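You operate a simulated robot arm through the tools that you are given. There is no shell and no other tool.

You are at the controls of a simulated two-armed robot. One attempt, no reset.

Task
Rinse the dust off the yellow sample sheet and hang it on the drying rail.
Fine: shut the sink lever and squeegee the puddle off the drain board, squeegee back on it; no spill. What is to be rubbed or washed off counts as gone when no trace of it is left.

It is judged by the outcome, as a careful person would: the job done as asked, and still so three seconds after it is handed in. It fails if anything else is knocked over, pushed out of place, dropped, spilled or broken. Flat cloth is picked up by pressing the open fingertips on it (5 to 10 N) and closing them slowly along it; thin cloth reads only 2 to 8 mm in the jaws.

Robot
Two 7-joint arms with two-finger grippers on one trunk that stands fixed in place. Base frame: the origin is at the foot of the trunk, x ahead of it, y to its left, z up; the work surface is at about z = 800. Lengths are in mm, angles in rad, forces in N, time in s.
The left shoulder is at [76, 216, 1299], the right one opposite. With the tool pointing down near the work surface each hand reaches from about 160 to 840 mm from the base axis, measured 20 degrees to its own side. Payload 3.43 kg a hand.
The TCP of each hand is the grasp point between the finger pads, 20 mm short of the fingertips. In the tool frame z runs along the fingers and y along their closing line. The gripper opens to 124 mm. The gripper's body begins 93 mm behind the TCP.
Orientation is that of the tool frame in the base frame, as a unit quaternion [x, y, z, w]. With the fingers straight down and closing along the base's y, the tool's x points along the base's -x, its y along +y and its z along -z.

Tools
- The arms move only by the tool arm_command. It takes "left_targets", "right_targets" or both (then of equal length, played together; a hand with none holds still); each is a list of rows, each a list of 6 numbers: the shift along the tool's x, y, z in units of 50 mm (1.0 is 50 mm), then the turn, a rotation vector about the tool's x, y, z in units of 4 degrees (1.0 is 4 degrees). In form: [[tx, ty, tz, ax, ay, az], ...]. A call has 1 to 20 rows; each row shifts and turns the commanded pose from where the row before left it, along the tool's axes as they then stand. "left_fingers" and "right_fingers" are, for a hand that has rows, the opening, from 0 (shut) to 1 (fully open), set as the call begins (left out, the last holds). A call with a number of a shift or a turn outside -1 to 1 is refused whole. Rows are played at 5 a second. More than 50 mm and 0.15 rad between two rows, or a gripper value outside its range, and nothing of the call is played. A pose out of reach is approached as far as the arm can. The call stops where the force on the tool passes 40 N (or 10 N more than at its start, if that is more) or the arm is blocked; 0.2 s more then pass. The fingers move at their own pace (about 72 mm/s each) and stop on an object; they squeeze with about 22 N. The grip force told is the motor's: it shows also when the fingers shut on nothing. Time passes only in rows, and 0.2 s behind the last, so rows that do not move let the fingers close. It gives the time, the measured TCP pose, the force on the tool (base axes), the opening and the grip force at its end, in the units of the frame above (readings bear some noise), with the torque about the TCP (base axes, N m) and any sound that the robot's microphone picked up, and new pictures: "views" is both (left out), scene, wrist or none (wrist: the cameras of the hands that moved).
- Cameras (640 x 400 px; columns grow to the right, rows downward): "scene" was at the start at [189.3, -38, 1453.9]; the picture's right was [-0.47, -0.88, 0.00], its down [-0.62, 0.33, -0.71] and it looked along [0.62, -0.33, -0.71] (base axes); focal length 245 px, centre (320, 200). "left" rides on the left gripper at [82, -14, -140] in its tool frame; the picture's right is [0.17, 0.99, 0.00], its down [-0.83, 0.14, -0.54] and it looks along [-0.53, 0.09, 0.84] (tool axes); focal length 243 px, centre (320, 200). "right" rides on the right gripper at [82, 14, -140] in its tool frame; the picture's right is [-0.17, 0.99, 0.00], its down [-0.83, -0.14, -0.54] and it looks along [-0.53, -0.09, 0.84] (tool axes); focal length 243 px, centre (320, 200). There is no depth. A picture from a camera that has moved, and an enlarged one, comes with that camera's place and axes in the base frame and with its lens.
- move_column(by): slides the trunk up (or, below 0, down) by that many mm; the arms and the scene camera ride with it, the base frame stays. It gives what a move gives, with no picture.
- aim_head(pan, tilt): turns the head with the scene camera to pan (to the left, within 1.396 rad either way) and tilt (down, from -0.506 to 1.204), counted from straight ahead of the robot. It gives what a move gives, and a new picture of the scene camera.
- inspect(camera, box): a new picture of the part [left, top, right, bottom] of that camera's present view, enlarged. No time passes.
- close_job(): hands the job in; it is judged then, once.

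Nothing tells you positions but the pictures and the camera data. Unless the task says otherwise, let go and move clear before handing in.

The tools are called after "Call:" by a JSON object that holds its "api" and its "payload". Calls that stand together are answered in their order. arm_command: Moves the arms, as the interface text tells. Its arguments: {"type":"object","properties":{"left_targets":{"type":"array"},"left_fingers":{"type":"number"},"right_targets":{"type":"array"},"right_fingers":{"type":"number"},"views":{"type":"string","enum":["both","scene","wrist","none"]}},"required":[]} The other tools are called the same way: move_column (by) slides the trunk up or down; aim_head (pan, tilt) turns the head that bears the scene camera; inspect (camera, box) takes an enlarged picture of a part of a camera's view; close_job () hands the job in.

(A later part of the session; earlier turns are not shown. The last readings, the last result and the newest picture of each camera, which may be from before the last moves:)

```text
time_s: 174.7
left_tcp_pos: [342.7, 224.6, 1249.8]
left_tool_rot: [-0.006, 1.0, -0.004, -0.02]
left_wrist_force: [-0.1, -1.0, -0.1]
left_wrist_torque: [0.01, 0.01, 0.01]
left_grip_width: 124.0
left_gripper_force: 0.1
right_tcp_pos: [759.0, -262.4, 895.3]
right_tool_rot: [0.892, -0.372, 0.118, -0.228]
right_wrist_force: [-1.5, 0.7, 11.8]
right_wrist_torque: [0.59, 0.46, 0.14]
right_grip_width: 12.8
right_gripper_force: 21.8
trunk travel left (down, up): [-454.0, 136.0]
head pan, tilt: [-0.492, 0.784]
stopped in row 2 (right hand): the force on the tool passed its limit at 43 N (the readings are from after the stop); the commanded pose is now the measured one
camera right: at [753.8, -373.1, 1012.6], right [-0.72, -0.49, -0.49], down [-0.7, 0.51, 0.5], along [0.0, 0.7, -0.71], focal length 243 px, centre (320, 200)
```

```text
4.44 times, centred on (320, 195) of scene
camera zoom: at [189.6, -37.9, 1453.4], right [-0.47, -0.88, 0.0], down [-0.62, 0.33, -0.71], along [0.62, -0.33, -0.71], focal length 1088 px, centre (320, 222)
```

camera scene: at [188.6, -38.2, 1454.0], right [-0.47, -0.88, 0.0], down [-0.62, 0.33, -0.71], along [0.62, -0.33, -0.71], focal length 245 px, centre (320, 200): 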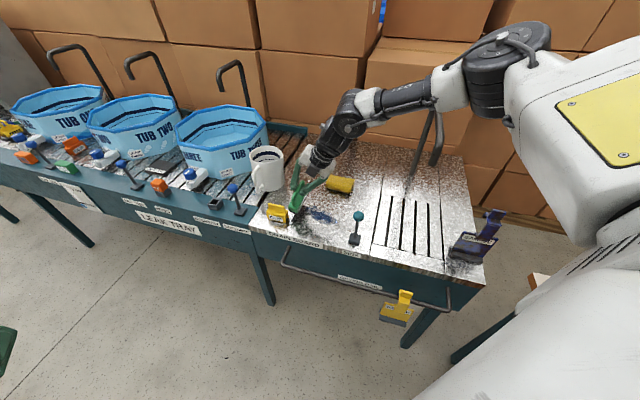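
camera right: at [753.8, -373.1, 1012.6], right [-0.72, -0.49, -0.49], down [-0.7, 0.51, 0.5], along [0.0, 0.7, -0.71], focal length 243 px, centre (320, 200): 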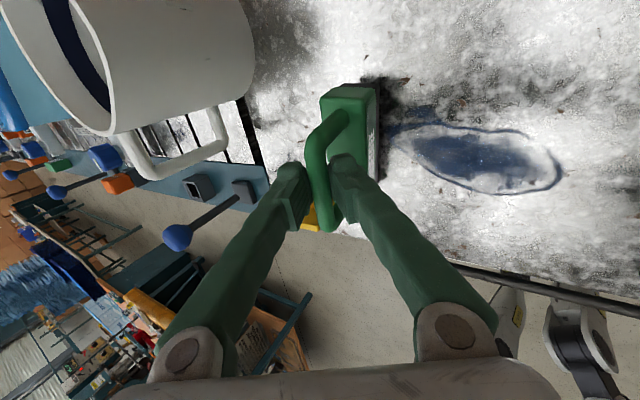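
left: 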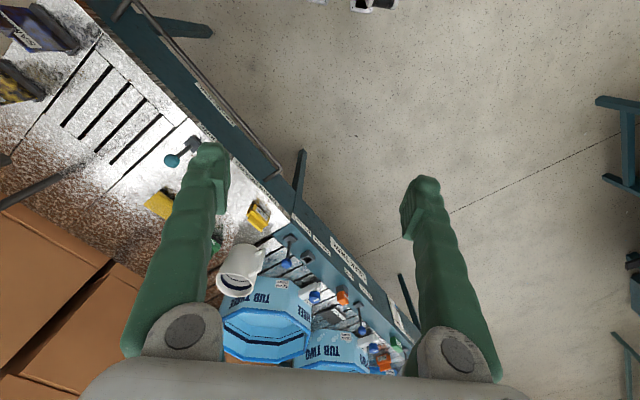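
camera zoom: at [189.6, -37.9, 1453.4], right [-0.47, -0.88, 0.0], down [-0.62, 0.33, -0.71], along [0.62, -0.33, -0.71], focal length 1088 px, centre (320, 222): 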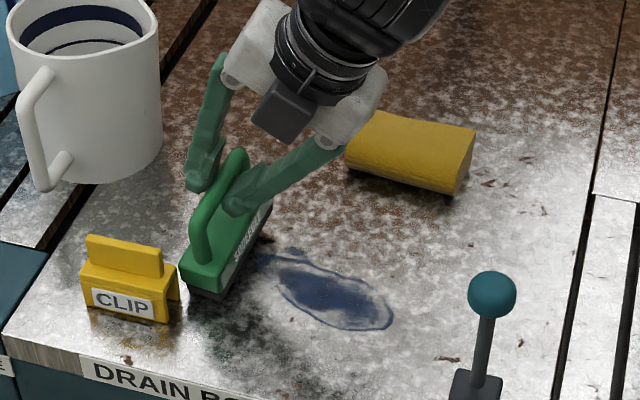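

Contact came about 12 mm earlier than expected, so the squeegee may be pitched. I'll ease off and examine its attitude.

Call:
{"api": "arm_command", "payload": {"right_targets": [[0.003, -0.05, -0.09, 0, 0, 0], [0, 0, 0, 0, 0, 0]], "views": "none"}}

Call:
{"api": "inspect", "payload": {"camera": "right", "box": [260, 60, 440, 260]}}

Call:
{"api": "inspect", "payload": {"camera": "scene", "box": [285, 160, 345, 230]}}

```text
time_s: 175.3
left_tcp_pos: [344.0, 225.2, 1249.8]
left_tool_rot: [-0.005, 1.0, -0.002, -0.02]
left_wrist_force: [0.2, -0.5, -0.2]
left_wrist_torque: [0.0, 0.03, 0.0]
left_grip_width: 124.1
left_gripper_force: 0.0
right_tcp_pos: [756.4, -264.2, 897.6]
right_tool_rot: [0.893, -0.374, 0.116, -0.224]
right_wrist_force: [0.1, 0.3, -0.7]
right_wrist_torque: [-0.03, 0.02, 0.02]
right_grip_width: 12.8
right_gripper_force: 22.1
trunk travel left (down, up): [-454.0, 136.0]
head pan, tilt: [-0.492, 0.784]
```

```text
2.00 times, centred on (350, 160) of right
camera zoom: at [752.2, -374.4, 1015.3], right [-0.72, -0.49, -0.49], down [-0.69, 0.51, 0.5], along [0.0, 0.7, -0.71], focal length 485 px, centre (260, 280)
```

zoom: 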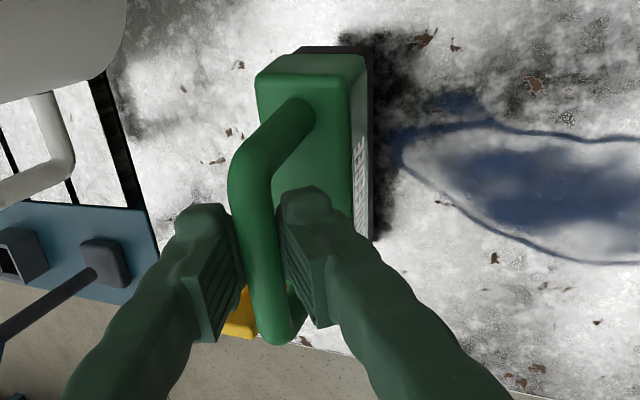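

```text
5.71 times, centred on (315, 195) of scene
camera zoom: at [189.6, -38.1, 1453.7], right [-0.47, -0.88, 0.0], down [-0.62, 0.33, -0.71], along [0.62, -0.33, -0.71], focal length 1400 px, centre (349, 229)
```

zoom: 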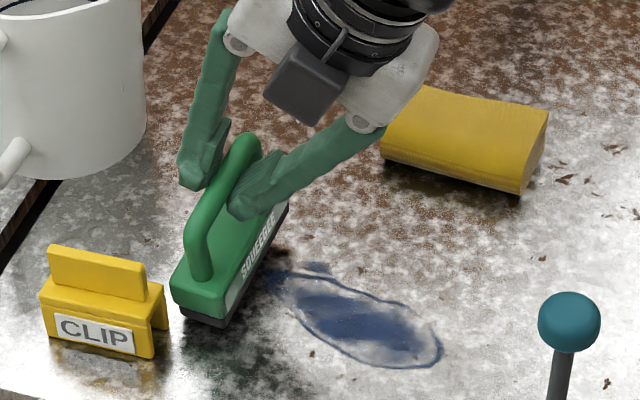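

The back end of the squeegee is about 8° low and it's yawed about 5°. I'll lift slightly and correct both.

Call:
{"api": "arm_command", "payload": {"right_targets": [[0.005, -0.095, -0.176, 0, 0, 0], [0, 0, 0, 0.01, 0.879, -0.477], [0, 0, 0, 0.01, 0.879, -0.477], [0, 0, 0, 0.02, -0.33, -0.6], [0, 0, 0, 0.02, -0.33, -0.6], [0, 0, 0, 0, 0, 0]], "views": "none"}}

Call:
{"api": "inspect", "payload": {"camera": "right", "box": [260, 60, 440, 260]}}

Call:
{"api": "inspect", "payload": {"camera": "scene", "box": [285, 160, 345, 230]}}

```text
time_s: 176.7
left_tcp_pos: [342.6, 224.4, 1250.8]
left_tool_rot: [-0.005, 1.0, -0.002, -0.019]
left_wrist_force: [0.9, 0.3, -0.5]
left_wrist_torque: [-0.03, 0.03, 0.04]
left_grip_width: 124.0
left_gripper_force: 0.0
right_tcp_pos: [755.6, -263.8, 910.0]
right_tool_rot: [0.913, -0.312, 0.167, -0.2]
right_wrist_force: [-0.3, -0.2, -1.8]
right_wrist_torque: [-0.01, 0.03, 0.03]
right_grip_width: 12.7
right_gripper_force: 21.7
trunk travel left (down, up): [-454.0, 136.0]
head pan, tilt: [-0.492, 0.784]
```

```text
2.00 times, centred on (350, 160) of right
camera zoom: at [750.3, -361.4, 1037.3], right [-0.62, -0.61, -0.49], down [-0.78, 0.49, 0.38], along [0.01, 0.62, -0.78], focal length 485 px, centre (260, 280)
```

zoom: 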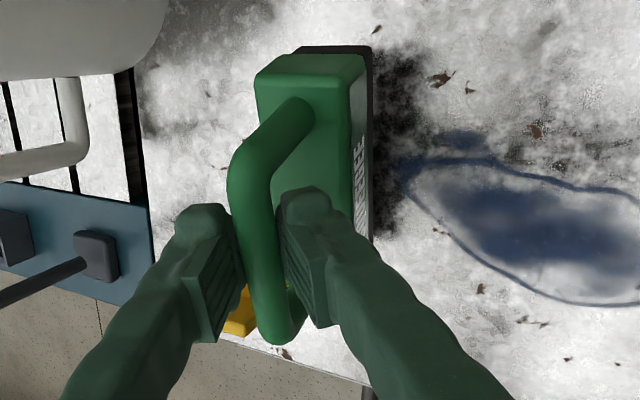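

```text
5.71 times, centred on (315, 195) of scene
camera zoom: at [189.4, -38.0, 1453.9], right [-0.47, -0.88, 0.0], down [-0.62, 0.33, -0.71], along [0.62, -0.33, -0.71], focal length 1400 px, centre (349, 229)
```

zoom: 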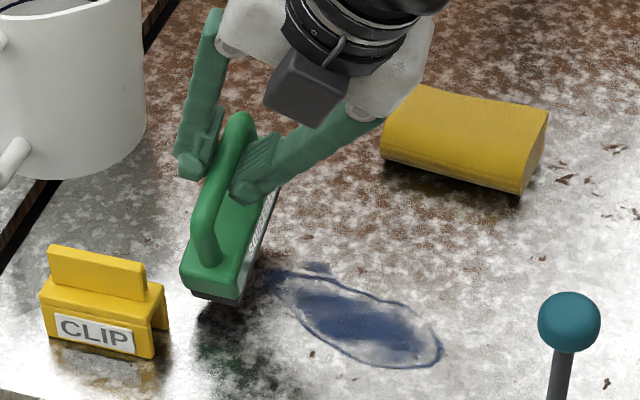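

Call:
{"api": "arm_command", "payload": {"right_targets": [[-0.036, 0.094, 0.172, 0, 0, 0], [-0.036, 0.094, 0.172, 0, 0, 0], [0, 0, 0, 0, 0, 0]], "views": "none"}}

Call:
{"api": "arm_command", "payload": {"right_targets": [[-0.009, 0.023, 0.043, 0, 0, 0], [0, 0, 0, 0, 0, 0]], "views": "none"}}

Call:
{"api": "inspect", "payload": {"camera": "scene", "box": [285, 160, 345, 230]}}

```text
time_s: 177.5
left_tcp_pos: [342.6, 225.9, 1250.1]
left_tool_rot: [-0.004, 1.0, -0.003, -0.02]
left_wrist_force: [-0.3, -0.8, -0.1]
left_wrist_torque: [-0.02, 0.0, 0.01]
left_grip_width: 124.0
left_gripper_force: 0.0
right_tcp_pos: [755.9, -261.8, 891.8]
right_tool_rot: [0.913, -0.312, 0.168, -0.203]
right_wrist_force: [5.4, 1.0, 20.7]
right_wrist_torque: [0.28, 0.29, -0.12]
right_grip_width: 5.9
right_gripper_force: 22.2
trunk travel left (down, up): [-454.0, 136.0]
head pan, tilt: [-0.492, 0.784]
```

```text
time_s: 178.1
left_tcp_pos: [341.4, 225.7, 1251.5]
left_tool_rot: [-0.004, 1.0, -0.003, -0.018]
left_wrist_force: [-0.2, 0.1, 0.1]
left_wrist_torque: [-0.01, -0.04, -0.01]
left_grip_width: 124.0
left_gripper_force: 0.1
right_tcp_pos: [756.6, -262.4, 889.9]
right_tool_rot: [0.913, -0.312, 0.169, -0.201]
right_wrist_force: [5.8, 2.1, 24.9]
right_wrist_torque: [0.43, 0.36, -0.15]
right_grip_width: 6.1
right_gripper_force: 22.1
trunk travel left (down, up): [-454.0, 136.0]
head pan, tilt: [-0.492, 0.784]
```

```text
5.71 times, centred on (315, 195) of scene
camera zoom: at [187.4, -36.6, 1454.3], right [-0.47, -0.88, 0.0], down [-0.62, 0.33, -0.71], along [0.63, -0.33, -0.7], focal length 1400 px, centre (349, 229)
```

zoom: 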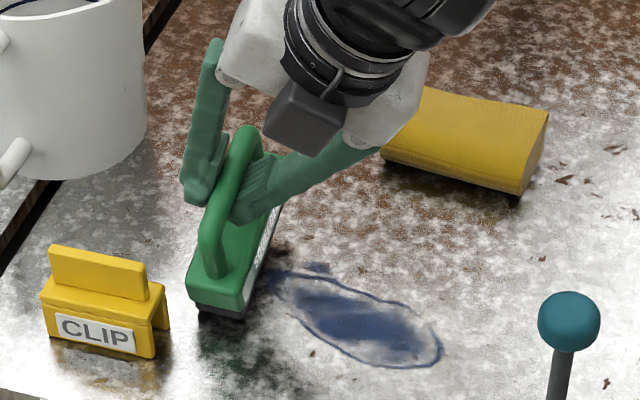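

The bar has seated deeper behind the finger pads, a captive hold, and the blade is on the board. I'll ease the pressure a little before sweeping.

Call:
{"api": "arm_command", "payload": {"right_targets": [[0.007, -0.019, -0.034, 0, 0, 0], [0, 0, 0, 0, 0, 0]], "views": "wrist"}}

Call:
{"api": "inspect", "payload": {"camera": "right", "box": [260, 60, 440, 260]}}

```text
time_s: 178.7
left_tcp_pos: [342.2, 225.1, 1249.5]
left_tool_rot: [-0.005, 1.0, -0.004, -0.019]
left_wrist_force: [0.0, 0.1, 0.2]
left_wrist_torque: [-0.01, 0.03, 0.01]
left_grip_width: 124.0
left_gripper_force: 0.0
right_tcp_pos: [755.5, -264.3, 889.9]
right_tool_rot: [0.913, -0.312, 0.168, -0.2]
right_wrist_force: [5.2, 1.6, 19.9]
right_wrist_torque: [0.34, 0.24, -0.09]
right_grip_width: 6.0
right_gripper_force: 22.2
trunk travel left (down, up): [-454.0, 136.0]
head pan, tilt: [-0.492, 0.784]
camera right: at [749.5, -360.7, 1018.7], right [-0.62, -0.61, -0.49], down [-0.78, 0.49, 0.38], along [0.01, 0.62, -0.78], focal length 243 px, centre (320, 200)
```

right: 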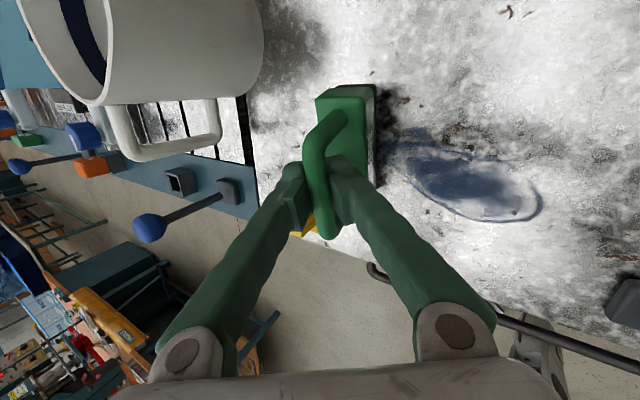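

```text
2.00 times, centred on (350, 160) of right
camera zoom: at [749.5, -360.7, 1018.7], right [-0.62, -0.61, -0.49], down [-0.78, 0.49, 0.38], along [0.01, 0.62, -0.78], focal length 485 px, centre (260, 280)
```

zoom: 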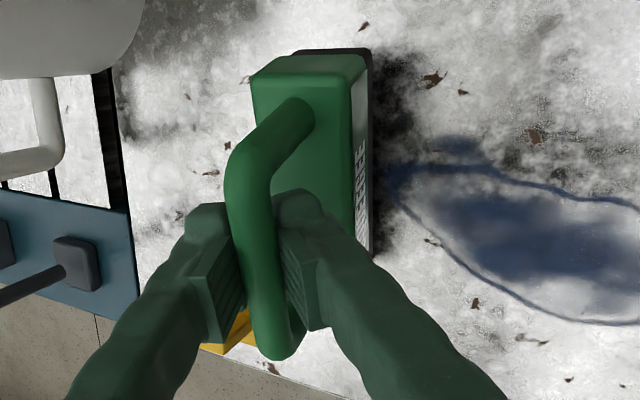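

Call:
{"api": "arm_command", "payload": {"right_targets": [[0.009, -0.023, -0.043, 0, 0, 0], [0, 0, 0, 0, 0, 0], [-0.016, 0.173, -0.098, 0, 0, 0], [-0.016, 0.173, -0.098, 0, 0, 0], [-0.016, 0.173, -0.098, 0, 0, 0], [-0.016, 0.173, -0.098, 0, 0, 0], [0, 0, 0, 0, 0, 0]], "views": "both"}}

Call:
{"api": "inspect", "payload": {"camera": "scene", "box": [285, 150, 375, 240]}}

Call:
{"api": "inspect", "payload": {"camera": "right", "box": [260, 60, 480, 260]}}

```text
time_s: 180.3
left_tcp_pos: [344.4, 224.4, 1250.6]
left_tool_rot: [-0.005, 1.0, -0.002, -0.019]
left_wrist_force: [0.2, 1.2, -0.2]
left_wrist_torque: [-0.02, 0.03, 0.02]
left_grip_width: 124.0
left_gripper_force: 0.1
right_tcp_pos: [727.2, -293.4, 889.5]
right_tool_rot: [0.913, -0.313, 0.166, -0.2]
right_wrist_force: [-0.3, 0.6, -1.7]
right_wrist_torque: [0.01, 0.05, 0.01]
right_grip_width: 5.9
right_gripper_force: 21.8
trunk travel left (down, up): [-454.0, 136.0]
head pan, tilt: [-0.492, 0.784]
camera scene: at [189.8, -37.9, 1453.8], right [-0.47, -0.88, 0.0], down [-0.62, 0.33, -0.71], along [0.62, -0.33, -0.71], focal length 245 px, centre (320, 200)
camera right: at [721.6, -389.9, 1017.9], right [-0.62, -0.61, -0.49], down [-0.78, 0.49, 0.38], along [0.01, 0.62, -0.78], focal length 243 px, centre (320, 200)
```

scene: 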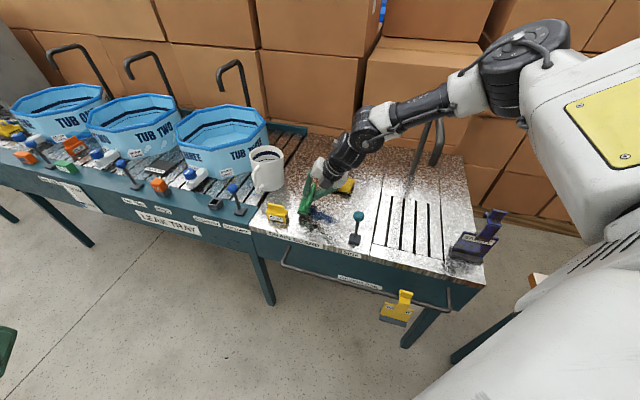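
right: 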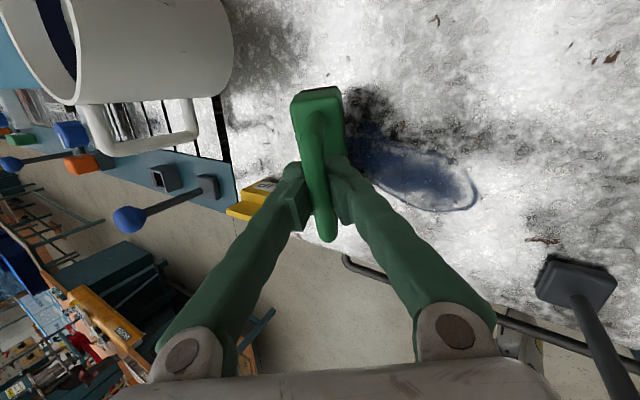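

```text
4.44 times, centred on (330, 195) of scene
camera zoom: at [189.8, -37.9, 1453.8], right [-0.47, -0.88, 0.0], down [-0.62, 0.33, -0.71], along [0.62, -0.33, -0.71], focal length 1088 px, centre (276, 222)
```

zoom: 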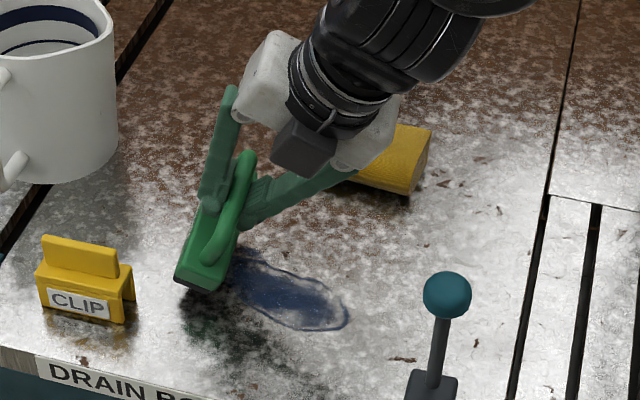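

```text
2.00 times, centred on (370, 160) of right
camera zoom: at [721.6, -389.9, 1017.9], right [-0.62, -0.61, -0.49], down [-0.78, 0.49, 0.38], along [0.01, 0.62, -0.78], focal length 485 px, centre (220, 280)
```

zoom: 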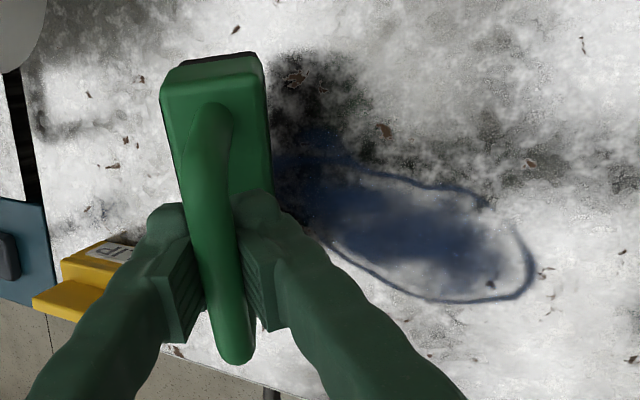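

The squeegee rolled to line up with the fingers (trailing blade), where it's held firmly between fingertips and bar but off the board. That's usable: I'll go back to the start and lower until the trailing blade edge touches.

Call:
{"api": "arm_command", "payload": {"right_targets": [[0.018, -0.225, 0.04, 0, 0, 0], [-0.05, 0.141, 0.259, 0, 0, 0], [0, 0, 0, 0, 0, 0]], "views": "both"}}

Call:
{"api": "inspect", "payload": {"camera": "scene", "box": [285, 150, 375, 240]}}

Call:
{"api": "inspect", "payload": {"camera": "right", "box": [260, 60, 480, 260]}}

```text
time_s: 181.1
left_tcp_pos: [341.5, 225.3, 1252.0]
left_tool_rot: [-0.004, 1.0, -0.003, -0.018]
left_wrist_force: [0.2, -0.5, -0.3]
left_wrist_torque: [-0.01, 0.01, 0.03]
left_grip_width: 124.3
left_gripper_force: 0.1
right_tcp_pos: [737.2, -286.7, 883.8]
right_tool_rot: [0.912, -0.314, 0.172, -0.202]
right_wrist_force: [1.2, -8.9, 27.1]
right_wrist_torque: [0.25, 0.3, 0.11]
right_grip_width: 5.9
right_gripper_force: 22.4
trunk travel left (down, up): [-454.0, 136.0]
head pan, tilt: [-0.492, 0.784]
camera scene: at [186.4, -38.3, 1454.6], right [-0.47, -0.88, 0.0], down [-0.62, 0.33, -0.71], along [0.63, -0.33, -0.7], focal length 245 px, centre (320, 200)
camera right: at [729.1, -383.7, 1011.6], right [-0.62, -0.61, -0.5], down [-0.79, 0.49, 0.37], along [0.02, 0.62, -0.78], focal length 243 px, centre (320, 200)
```

scene: 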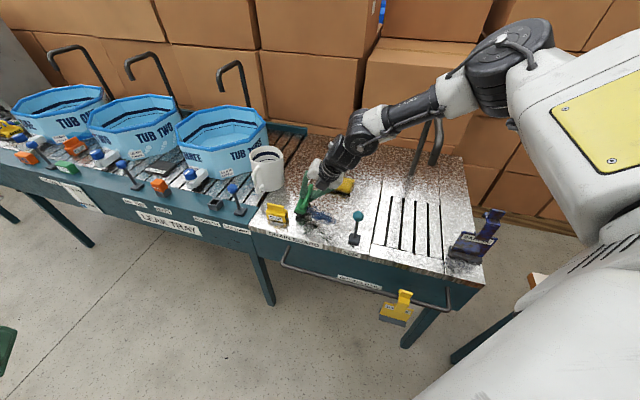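
right: 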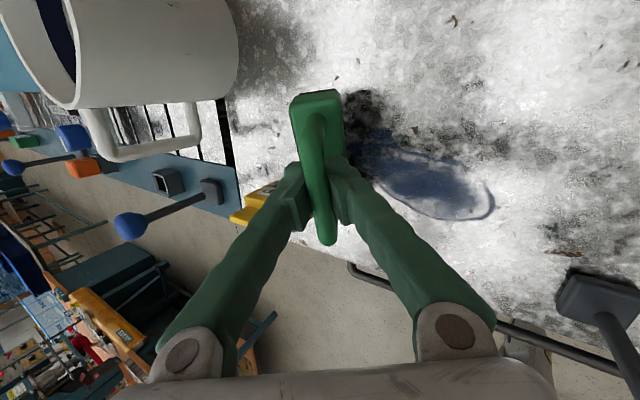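

```text
4.44 times, centred on (330, 195) of scene
camera zoom: at [186.4, -38.3, 1454.6], right [-0.47, -0.88, 0.0], down [-0.62, 0.33, -0.71], along [0.63, -0.33, -0.7], focal length 1088 px, centre (276, 222)
```

zoom: 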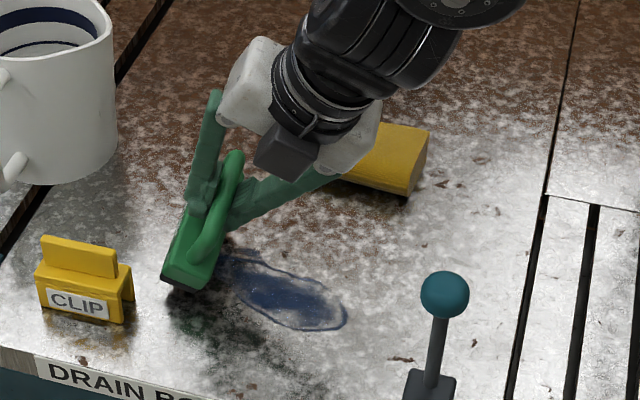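

```text
2.00 times, centred on (370, 160) of right
camera zoom: at [729.1, -383.7, 1011.6], right [-0.62, -0.61, -0.5], down [-0.79, 0.49, 0.37], along [0.02, 0.62, -0.78], focal length 485 px, centre (220, 280)
```

zoom: 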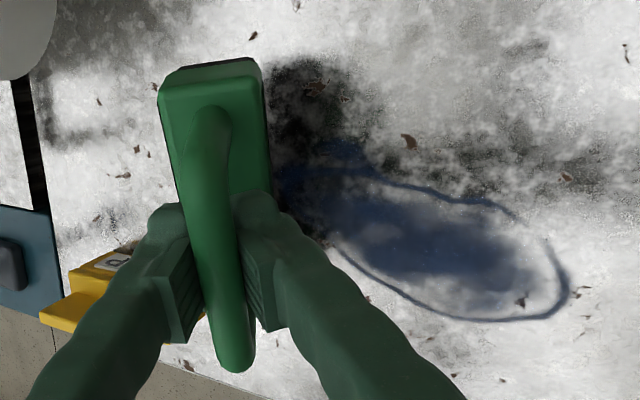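

By the torque reading, the front end of the blade touches first. I'll lift a little, level by about 10°, and lower again.

Call:
{"api": "arm_command", "payload": {"right_targets": [[0.036, -0.094, -0.172, 0, 0, 0], [0, 0, 0, -0.01, -0.76, 0.413], [0, 0, 0, -0.01, -0.76, 0.413], [0, 0, 0, -0.01, -0.76, 0.413], [0, 0, 0, 0, 0, 0]], "views": "none"}}

Call:
{"api": "inspect", "payload": {"camera": "scene", "box": [285, 150, 375, 240]}}

Call:
{"api": "arm_command", "payload": {"right_targets": [[-0.01, 0.09, 0.17, 0, 0, 0], [-0.005, 0.045, 0.085, 0, 0, 0], [0, 0, 0, 0, 0, 0]], "views": "none"}}

```text
time_s: 182.3
left_tcp_pos: [343.2, 223.8, 1251.0]
left_tool_rot: [-0.004, 1.0, -0.003, -0.019]
left_wrist_force: [-0.4, 1.0, -0.6]
left_wrist_torque: [-0.02, -0.01, 0.01]
left_grip_width: 124.0
left_gripper_force: 0.0
right_tcp_pos: [735.8, -283.1, 888.9]
right_tool_rot: [0.91, -0.335, 0.084, -0.23]
right_wrist_force: [0.1, -0.3, -2.0]
right_wrist_torque: [-0.05, 0.02, 0.01]
right_grip_width: 6.1
right_gripper_force: 22.3
trunk travel left (down, up): [-454.0, 136.0]
head pan, tilt: [-0.492, 0.784]
```

```text
4.44 times, centred on (330, 195) of scene
camera zoom: at [189.1, -38.0, 1453.9], right [-0.47, -0.88, 0.0], down [-0.62, 0.33, -0.71], along [0.62, -0.33, -0.71], focal length 1088 px, centre (276, 222)
```

zoom: 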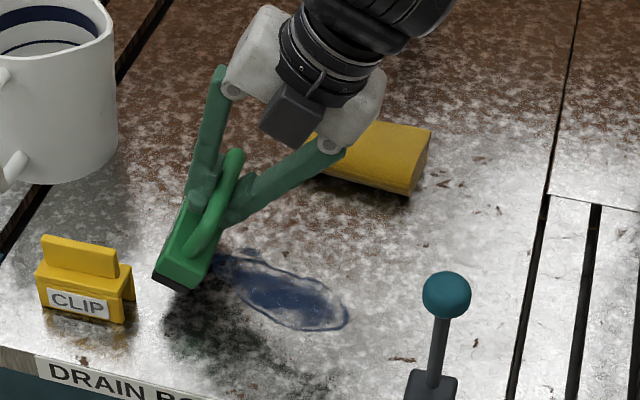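

```text
time_s: 183.1
left_tcp_pos: [342.0, 224.3, 1250.2]
left_tool_rot: [-0.004, 1.0, -0.003, -0.019]
left_wrist_force: [-0.4, -0.6, 0.4]
left_wrist_torque: [0.0, 0.03, -0.01]
left_grip_width: 123.7
left_gripper_force: 0.1
right_tcp_pos: [735.4, -283.1, 876.1]
right_tool_rot: [0.91, -0.336, 0.086, -0.229]
right_wrist_force: [-0.7, 1.0, -1.5]
right_wrist_torque: [0.0, 0.03, 0.01]
right_grip_width: 6.0
right_gripper_force: 22.8
trunk travel left (down, up): [-454.0, 136.0]
head pan, tilt: [-0.492, 0.784]
```

Call:
{"api": "arm_command", "payload": {"right_targets": [[0, 0.048, 0.088, 0, 0, 0], [0, 0.048, 0.088, 0, 0, 0], [0, 0, 0, 0, 0, 0]], "views": "none"}}

Call:
{"api": "arm_command", "payload": {"right_targets": [[0, 0.028, 0.053, 0, 0, 0], [0, 0, 0, 0, 0, 0]], "views": "wrist"}}

Call:
{"api": "inspect", "payload": {"camera": "scene", "box": [285, 150, 375, 240]}}

```text
time_s: 183.9
left_tcp_pos: [342.1, 223.6, 1252.0]
left_tool_rot: [-0.005, 1.0, -0.002, -0.019]
left_wrist_force: [0.6, -0.5, -0.3]
left_wrist_torque: [-0.01, 0.05, -0.01]
left_grip_width: 124.0
left_gripper_force: 0.1
right_tcp_pos: [736.8, -287.2, 870.1]
right_tool_rot: [0.908, -0.337, 0.091, -0.231]
right_wrist_force: [6.9, -15.1, 22.2]
right_wrist_torque: [0.08, 0.11, 0.05]
right_grip_width: 6.1
right_gripper_force: 22.0
trunk travel left (down, up): [-454.0, 136.0]
head pan, tilt: [-0.492, 0.784]
```

```text
time_s: 184.5
left_tcp_pos: [341.5, 223.2, 1250.4]
left_tool_rot: [-0.004, 1.0, -0.003, -0.02]
left_wrist_force: [0.4, -0.1, -0.5]
left_wrist_torque: [0.01, -0.03, 0.03]
left_grip_width: 124.0
left_gripper_force: 0.0
right_tcp_pos: [732.6, -283.3, 862.9]
right_tool_rot: [0.91, -0.335, 0.084, -0.23]
right_wrist_force: [0.0, -0.6, 0.5]
right_wrist_torque: [0.0, -0.01, 0.0]
right_grip_width: 0.2
right_gripper_force: 22.1
trunk travel left (down, up): [-454.0, 136.0]
head pan, tilt: [-0.492, 0.784]
camera right: at [745.2, -395.1, 977.7], right [-0.69, -0.55, -0.47], down [-0.72, 0.44, 0.54], along [-0.1, 0.71, -0.7], focal length 243 px, centre (320, 200)
```

right: 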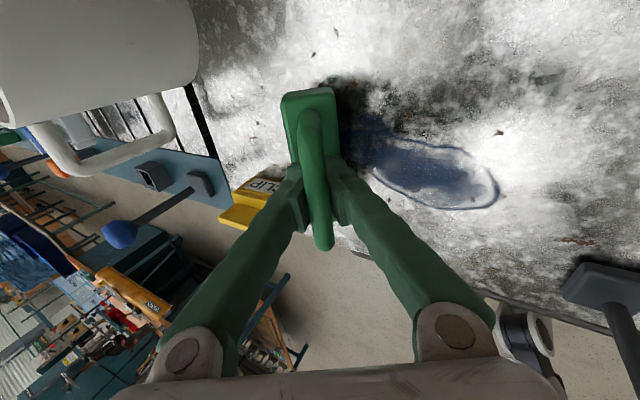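

```text
4.44 times, centred on (330, 195) of scene
camera zoom: at [188.4, -38.4, 1453.9], right [-0.47, -0.88, 0.0], down [-0.62, 0.33, -0.71], along [0.62, -0.33, -0.71], focal length 1088 px, centre (276, 222)
```

zoom: 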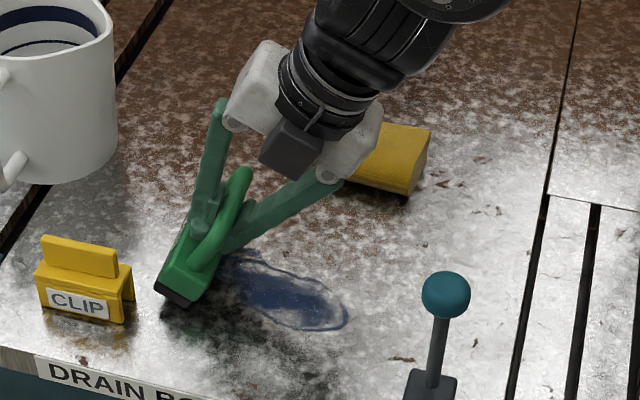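

The fingers have now closed beneath the bar, so the handle is captive and can't fall out. I'll lift it so it hangs upright and carry it to a nearer spot, where I can regrip it firmly by the body.

Call:
{"api": "arm_command", "payload": {"right_targets": [[0, -0.095, -0.176, 0, 0, 0], [0, -0.095, -0.176, 0, 0, 0], [0, -0.095, -0.176, 0, 0, 0], [0, -0.095, -0.176, 0, 0, 0], [0, 0, 0, 0, 0, 0], [0, 0, 0, 0, 0, 0]], "views": "both"}}

Call:
{"api": "inspect", "payload": {"camera": "scene", "box": [285, 140, 375, 230]}}

Call:
{"api": "inspect", "payload": {"camera": "right", "box": [260, 60, 480, 260]}}

```text
time_s: 185.9
left_tcp_pos: [343.4, 224.8, 1250.9]
left_tool_rot: [-0.004, 1.0, -0.002, -0.02]
left_wrist_force: [-0.5, -0.8, 0.1]
left_wrist_torque: [0.01, -0.01, 0.0]
left_grip_width: 124.1
left_gripper_force: 0.0
right_tcp_pos: [733.8, -283.1, 902.5]
right_tool_rot: [0.91, -0.335, 0.085, -0.23]
right_wrist_force: [-1.1, -0.5, -2.0]
right_wrist_torque: [0.02, -0.02, 0.02]
right_grip_width: 6.0
right_gripper_force: 21.6
trunk travel left (down, up): [-454.0, 136.0]
head pan, tilt: [-0.492, 0.784]
camera scene: at [189.6, -38.0, 1453.8], right [-0.47, -0.88, 0.0], down [-0.62, 0.33, -0.71], along [0.62, -0.33, -0.71], focal length 245 px, centre (320, 200)
camera right: at [746.5, -394.6, 1018.2], right [-0.69, -0.55, -0.47], down [-0.72, 0.44, 0.54], along [-0.09, 0.71, -0.7], focal length 243 px, centre (320, 200)
```

scene: 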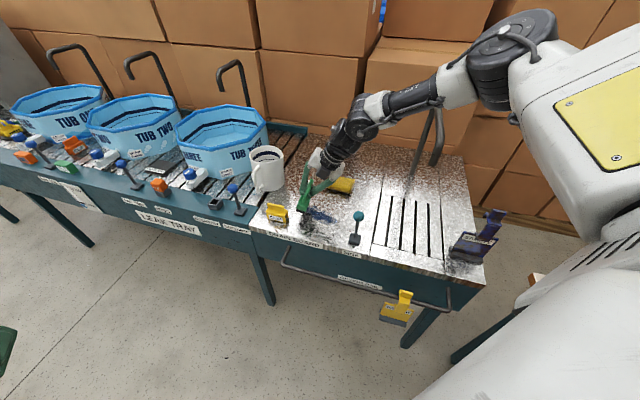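
right: 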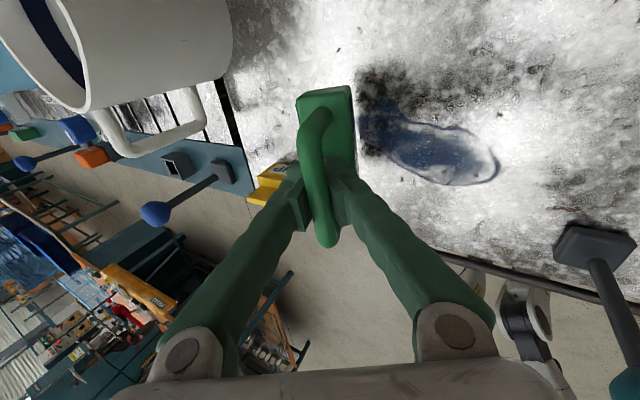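

```text
4.44 times, centred on (330, 185) of scene
camera zoom: at [189.6, -38.0, 1453.8], right [-0.47, -0.88, 0.0], down [-0.62, 0.33, -0.71], along [0.62, -0.33, -0.71], focal length 1088 px, centre (276, 267)
```

zoom: 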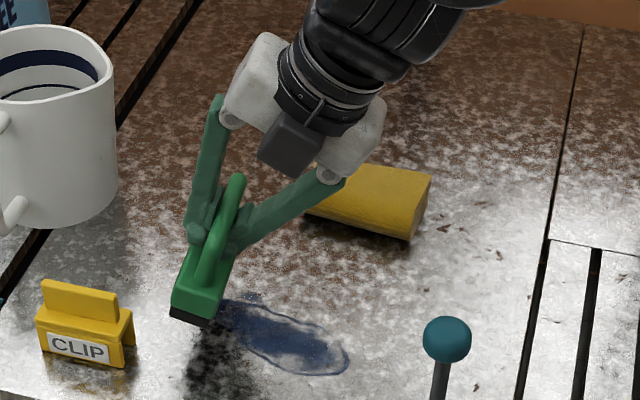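

```text
2.00 times, centred on (370, 160) of right
camera zoom: at [746.5, -394.6, 1018.2], right [-0.69, -0.55, -0.47], down [-0.72, 0.44, 0.54], along [-0.09, 0.71, -0.7], focal length 485 px, centre (220, 280)
```

zoom: 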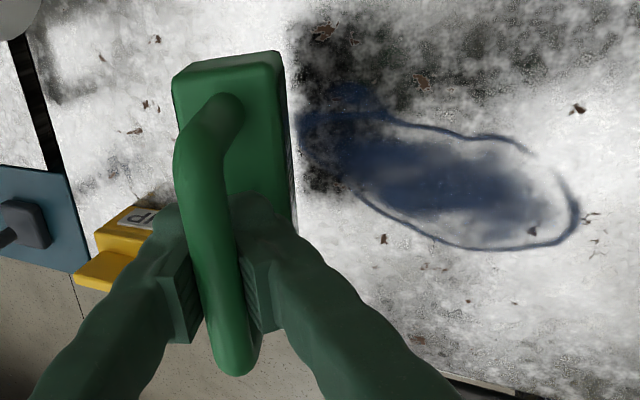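

It hangs captive. Carrying it to a nearer spot (u≈170, v≈770) and straightening the hand there.

Call:
{"api": "arm_command", "payload": {"right_targets": [[0.197, 0.636, -0.342, 0, 0, 0], [0.197, 0.636, -0.342, 0, 0, 0], [0.197, 0.636, -0.342, 0, 0, 0], [0.197, 0.636, -0.342, 0, 0, 0], [0, 0, 0, -1, 0, 0], [0, 0, 0, -1, 0, 0], [0, 0, 0, -1, 0, 0], [0, 0, 0, -1, 0, 0], [0, 0, 0, -1, 0, 0], [0, 0, 0, -1, 0, 0], [0, 0, 0, -1, 0, 0], [0, 0, 0, 0, 0, 0]], "views": "both"}}

Call:
{"api": "inspect", "payload": {"camera": "scene", "box": [300, 130, 400, 230]}}

Call:
{"api": "inspect", "payload": {"camera": "right", "box": [220, 60, 440, 260]}}

```text
time_s: 188.5
left_tcp_pos: [341.2, 224.6, 1250.1]
left_tool_rot: [-0.004, 1.0, -0.003, -0.02]
left_wrist_force: [-0.1, -0.1, 0.0]
left_wrist_torque: [0.02, -0.01, 0.02]
left_grip_width: 124.0
left_gripper_force: 0.0
right_tcp_pos: [672.8, -420.5, 900.9]
right_tool_rot: [0.938, -0.346, 0.001, -0.003]
right_wrist_force: [0.6, 0.0, -2.4]
right_wrist_torque: [0.01, 0.0, -0.01]
right_grip_width: 6.2
right_gripper_force: 21.7
trunk travel left (down, up): [-454.0, 136.0]
head pan, tilt: [-0.492, 0.784]
camera scene: at [188.7, -38.5, 1454.0], right [-0.47, -0.88, 0.0], down [-0.62, 0.33, -0.71], along [0.62, -0.33, -0.71], focal length 245 px, centre (320, 200)
camera right: at [724.1, -482.3, 1041.0], right [-0.77, -0.64, -0.01], down [-0.54, 0.64, 0.54], along [-0.34, 0.42, -0.84], focal length 243 px, centre (320, 200)
```

scene: 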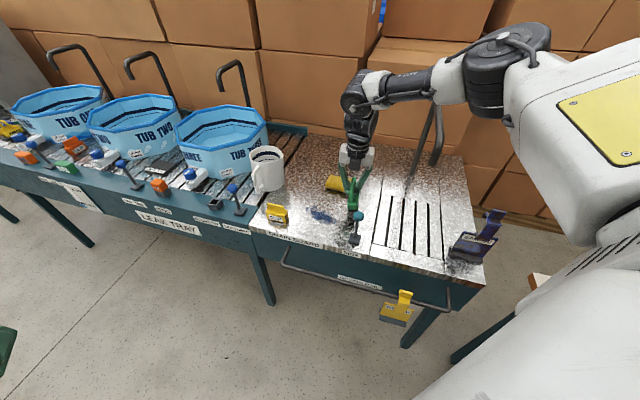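
right: 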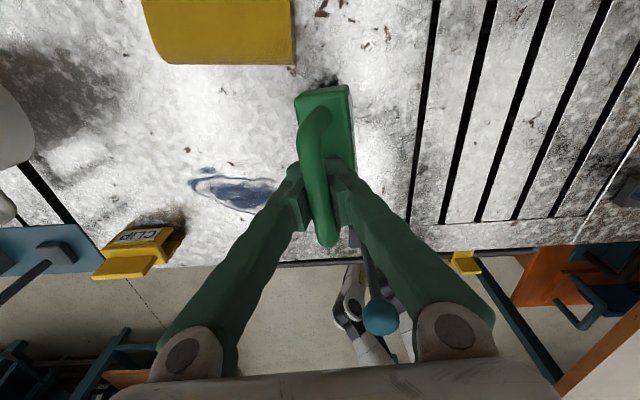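

```text
4.00 times, centred on (350, 180) of scene
camera zoom: at [188.7, -38.5, 1454.0], right [-0.47, -0.88, 0.0], down [-0.62, 0.33, -0.71], along [0.62, -0.33, -0.71], focal length 980 px, centre (200, 280)
```

zoom: 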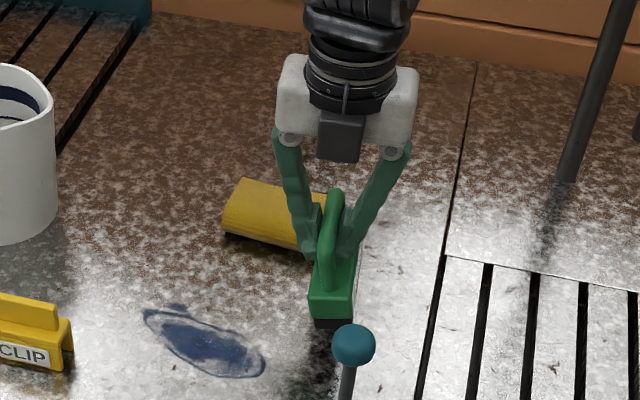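

```text
2.00 times, centred on (330, 160) of right
camera zoom: at [724.1, -482.3, 1041.0], right [-0.77, -0.64, -0.01], down [-0.54, 0.64, 0.54], along [-0.34, 0.42, -0.84], focal length 485 px, centre (300, 280)
```

zoom: 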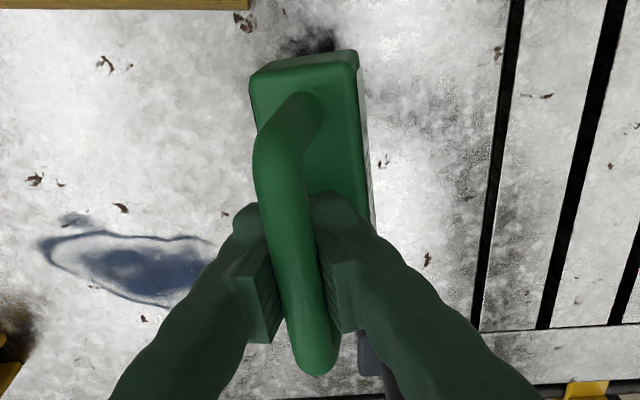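

The hand is vertical and the squeegee hangs upright. I'll align it with the depth direction and set it down.

Call:
{"api": "arm_command", "payload": {"right_targets": [[0, 0, 0, 0, 0, 0.6], [0, 0, 0, 0, 0, 0.5], [0, 0, 0.3, 0, 0, 0], [0, 0, 0.3, 0, 0, 0], [0, 0, 0, 0, 0, 0]], "views": "none"}}

Call:
{"api": "arm_command", "payload": {"right_targets": [[0, 0, 0.08, 0, 0, 0], [0, 0, 0, 0, 0, 0]], "views": "none"}}

Call:
{"api": "inspect", "payload": {"camera": "scene", "box": [300, 130, 400, 230]}}

```text
time_s: 189.7
left_tcp_pos: [342.5, 223.8, 1251.0]
left_tool_rot: [-0.005, 1.0, -0.003, -0.019]
left_wrist_force: [0.2, 0.2, -0.2]
left_wrist_torque: [0.01, -0.05, 0.03]
left_grip_width: 123.9
left_gripper_force: 0.0
right_tcp_pos: [670.5, -416.7, 874.2]
right_tool_rot: [0.924, -0.382, 0.002, -0.003]
right_wrist_force: [0.0, 0.3, -1.0]
right_wrist_torque: [0.02, -0.02, 0.07]
right_grip_width: 6.1
right_gripper_force: 22.1
trunk travel left (down, up): [-454.0, 136.0]
head pan, tilt: [-0.492, 0.784]
```

```text
time_s: 190.3
left_tcp_pos: [342.7, 224.6, 1249.2]
left_tool_rot: [-0.005, 1.0, -0.003, -0.018]
left_wrist_force: [0.4, -0.1, 0.6]
left_wrist_torque: [0.01, 0.01, -0.02]
left_grip_width: 123.9
left_gripper_force: 0.1
right_tcp_pos: [672.5, -417.7, 868.8]
right_tool_rot: [0.924, -0.382, 0.001, -0.003]
right_wrist_force: [0.0, 0.5, -1.7]
right_wrist_torque: [0.03, -0.01, 0.01]
right_grip_width: 6.1
right_gripper_force: 21.6
trunk travel left (down, up): [-454.0, 136.0]
head pan, tilt: [-0.492, 0.784]
```

```text
4.00 times, centred on (350, 180) of scene
camera zoom: at [189.3, -37.9, 1453.9], right [-0.47, -0.88, 0.0], down [-0.62, 0.33, -0.71], along [0.62, -0.33, -0.71], focal length 980 px, centre (200, 280)
```

zoom: 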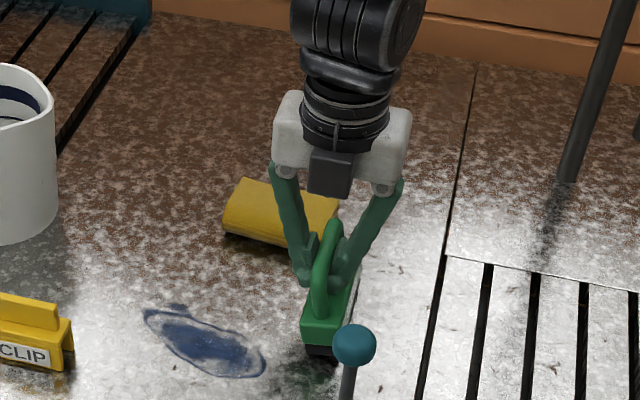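

Call:
{"api": "arm_command", "payload": {"right_targets": [[0, 0, 0.06, 0, 0, 0], [0, 0, 0, 0, 0, 0]], "views": "none"}}

Call:
{"api": "arm_command", "payload": {"right_targets": [[0, 0, 0.04, 0, 0, 0], [0, 0, 0, 0, 0, 0]], "views": "wrist"}}

Call:
{"api": "inspect", "payload": {"camera": "scene", "box": [310, 160, 380, 230]}}

Call:
{"api": "inspect", "payload": {"camera": "right", "box": [220, 60, 440, 260]}}

```text
time_s: 190.9
left_tcp_pos: [342.9, 225.2, 1250.7]
left_tool_rot: [-0.005, 1.0, -0.003, -0.019]
left_wrist_force: [0.1, 0.1, 0.1]
left_wrist_torque: [0.01, -0.02, 0.02]
left_grip_width: 123.9
left_gripper_force: 0.2
right_tcp_pos: [672.1, -418.2, 865.3]
right_tool_rot: [0.924, -0.382, 0.001, -0.003]
right_wrist_force: [0.6, -0.2, -0.4]
right_wrist_torque: [0.05, 0.01, -0.02]
right_grip_width: 0.0
right_gripper_force: 22.3
trunk travel left (down, up): [-454.0, 136.0]
head pan, tilt: [-0.492, 0.784]
```

```text
time_s: 191.5
left_tcp_pos: [342.7, 225.8, 1249.9]
left_tool_rot: [-0.005, 1.0, -0.003, -0.019]
left_wrist_force: [0.2, -0.4, -0.7]
left_wrist_torque: [0.0, -0.03, 0.0]
left_grip_width: 124.0
left_gripper_force: 0.1
right_tcp_pos: [674.0, -419.1, 863.4]
right_tool_rot: [0.924, -0.381, 0.002, -0.004]
right_wrist_force: [-0.3, -0.1, -1.0]
right_wrist_torque: [-0.01, 0.0, 0.01]
right_grip_width: 0.1
right_gripper_force: 21.7
trunk travel left (down, up): [-454.0, 136.0]
head pan, tilt: [-0.492, 0.784]
camera right: at [720.2, -485.4, 1002.3], right [-0.81, -0.58, -0.01], down [-0.49, 0.68, 0.54], along [-0.31, 0.44, -0.84], focal length 243 px, centre (320, 200)
```

right: 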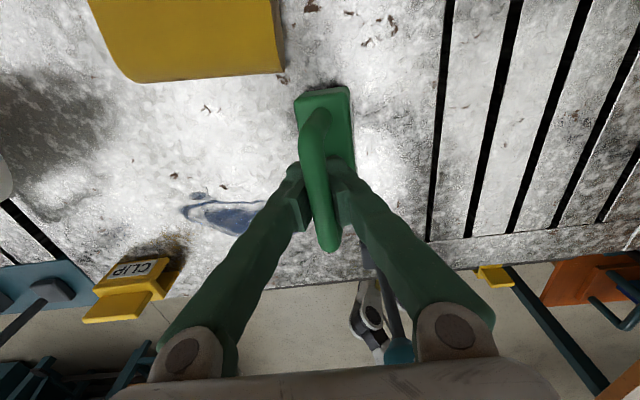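

```text
5.71 times, centred on (345, 195) of scene
camera zoom: at [189.3, -38.0, 1453.9], right [-0.47, -0.88, 0.0], down [-0.62, 0.33, -0.71], along [0.62, -0.33, -0.71], focal length 1400 px, centre (177, 229)
```

zoom: 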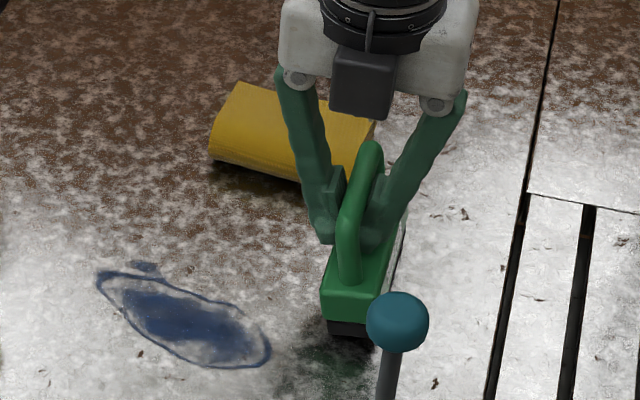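

```text
2.00 times, centred on (330, 160) of right
camera zoom: at [720.2, -485.4, 1002.3], right [-0.81, -0.58, -0.01], down [-0.49, 0.68, 0.54], along [-0.31, 0.44, -0.84], focal length 485 px, centre (300, 280)
```

zoom: 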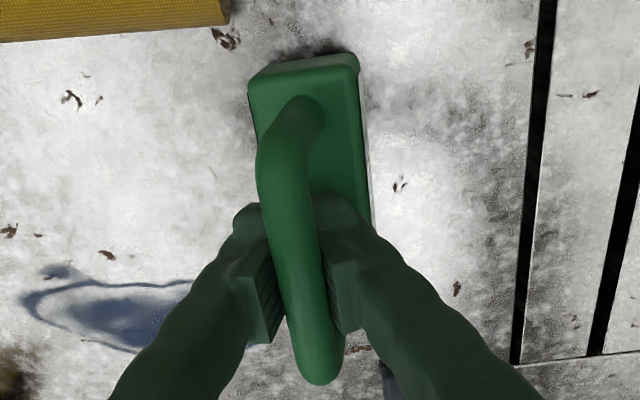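

The squeegee stands upright on the board. I'll open the fingers, go down astride the handle and grip the body itself, which holds it rigidly.

Call:
{"api": "arm_command", "payload": {"right_targets": [[0, 0, 0, 0, 0, 0], [0, 0, 0, 0, 0, 0], [0, 0, 0, 0, 0, 0]], "right_fingers": 0.5, "views": "wrist"}}

Call:
{"api": "inspect", "payload": {"camera": "right", "box": [220, 60, 440, 260]}}

Call:
{"api": "inspect", "payload": {"camera": "scene", "box": [310, 160, 380, 230]}}

```text
time_s: 192.3
left_tcp_pos: [342.5, 224.4, 1251.6]
left_tool_rot: [-0.004, 1.0, -0.003, -0.019]
left_wrist_force: [-0.5, 0.2, -0.5]
left_wrist_torque: [0.01, -0.01, -0.01]
left_grip_width: 124.2
left_gripper_force: 0.1
right_tcp_pos: [672.2, -417.8, 862.6]
right_tool_rot: [0.924, -0.382, 0.001, -0.004]
right_wrist_force: [-0.1, -0.2, 0.3]
right_wrist_torque: [0.01, 0.0, -0.03]
right_grip_width: 61.9
right_gripper_force: 0.1
trunk travel left (down, up): [-454.0, 136.0]
head pan, tilt: [-0.492, 0.784]
camera right: at [720.2, -485.4, 1002.5], right [-0.81, -0.58, -0.01], down [-0.49, 0.68, 0.54], along [-0.31, 0.44, -0.84], focal length 243 px, centre (320, 200)
```

right: 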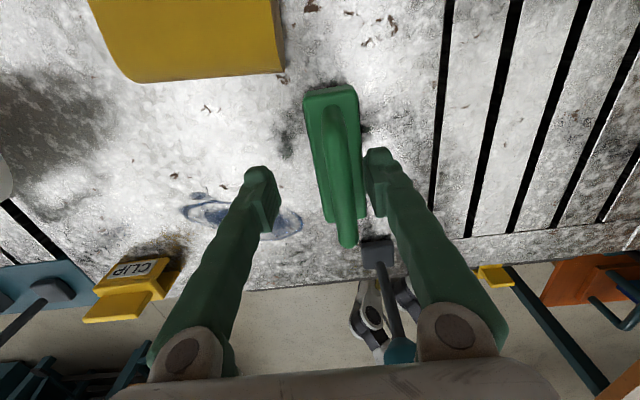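

```text
2.00 times, centred on (330, 160) of right
camera zoom: at [720.2, -485.4, 1002.5], right [-0.81, -0.58, -0.01], down [-0.49, 0.68, 0.54], along [-0.31, 0.44, -0.84], focal length 485 px, centre (300, 280)
```

zoom: 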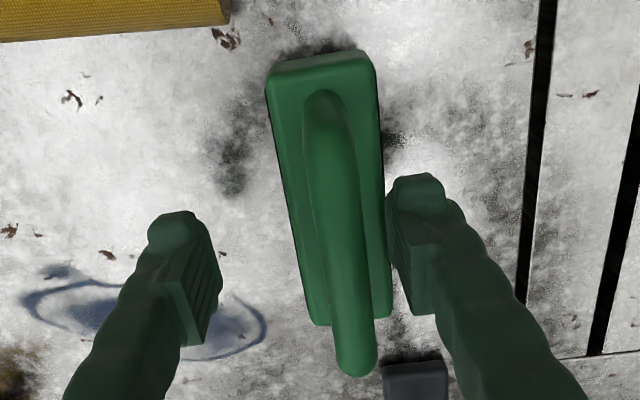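

```text
5.71 times, centred on (345, 195) of scene
camera zoom: at [189.2, -38.0, 1453.9], right [-0.47, -0.88, 0.0], down [-0.62, 0.33, -0.71], along [0.62, -0.33, -0.71], focal length 1400 px, centre (177, 229)
```

zoom: 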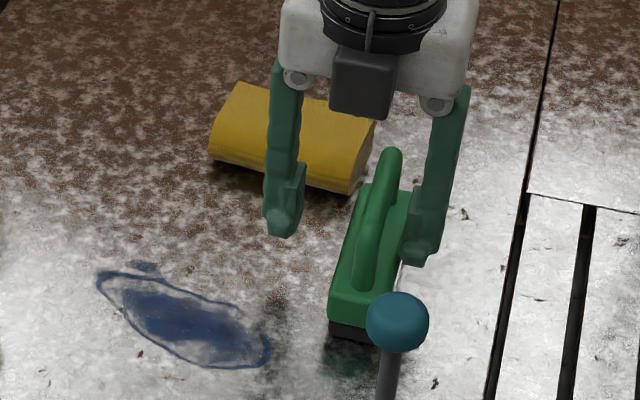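

The squeegee stands on its own, about 15 mm to one side of the hand. I'll centre the hand over it, lower astride and close on the body.

Call:
{"api": "arm_command", "payload": {"right_targets": [[0.08, 0.304, 0, 0, 0, 0], [0, 0, 0.35, 0, 0, 0], [0, 0, 0.33, 0, 0, 0], [0, 0, 0, 0, 0, 0]], "views": "wrist"}}

Call:
{"api": "inspect", "payload": {"camera": "right", "box": [220, 60, 440, 260]}}

Call:
{"api": "inspect", "payload": {"camera": "scene", "box": [310, 160, 380, 230]}}

```text
time_s: 193.3
left_tcp_pos: [342.2, 224.2, 1250.4]
left_tool_rot: [-0.005, 1.0, -0.002, -0.019]
left_wrist_force: [0.6, 0.1, 0.8]
left_wrist_torque: [0.03, -0.01, -0.01]
left_grip_width: 124.0
left_gripper_force: 0.0
right_tcp_pos: [665.1, -432.3, 830.5]
right_tool_rot: [0.924, -0.382, 0.001, -0.004]
right_wrist_force: [0.8, 0.4, -0.2]
right_wrist_torque: [-0.04, 0.0, -0.01]
right_grip_width: 62.2
right_gripper_force: 0.1
trunk travel left (down, up): [-454.0, 136.0]
head pan, tilt: [-0.492, 0.784]
camera right: at [712.4, -498.7, 969.2], right [-0.81, -0.58, -0.01], down [-0.49, 0.68, 0.54], along [-0.31, 0.44, -0.84], focal length 243 px, centre (320, 200)
```

right: 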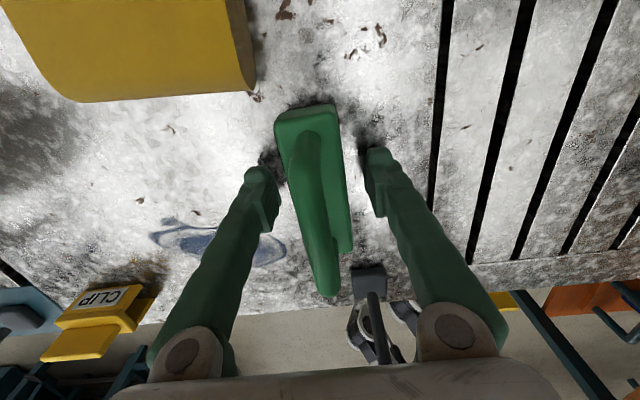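

```text
2.00 times, centred on (330, 160) of right
camera zoom: at [712.4, -498.7, 969.2], right [-0.81, -0.58, -0.01], down [-0.49, 0.68, 0.54], along [-0.31, 0.44, -0.84], focal length 485 px, centre (300, 280)
```

zoom: 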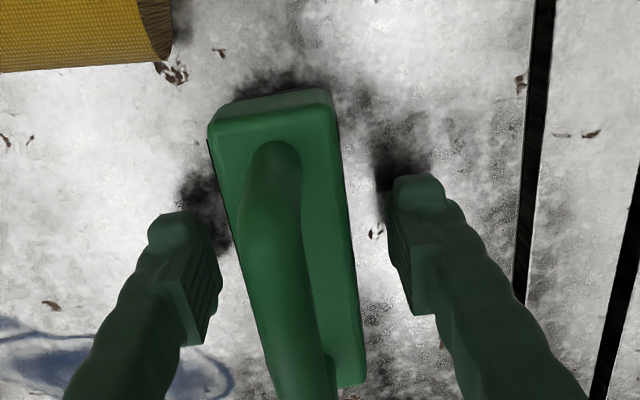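

```text
5.71 times, centred on (345, 195) of scene
camera zoom: at [188.7, -37.8, 1454.0], right [-0.47, -0.88, 0.0], down [-0.62, 0.33, -0.71], along [0.62, -0.33, -0.71], focal length 1400 px, centre (177, 229)
```

zoom: 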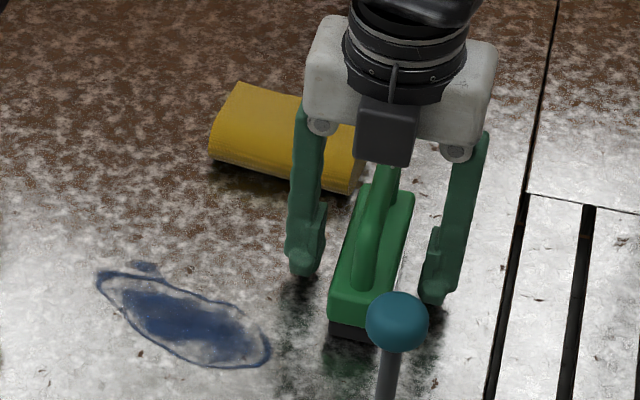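

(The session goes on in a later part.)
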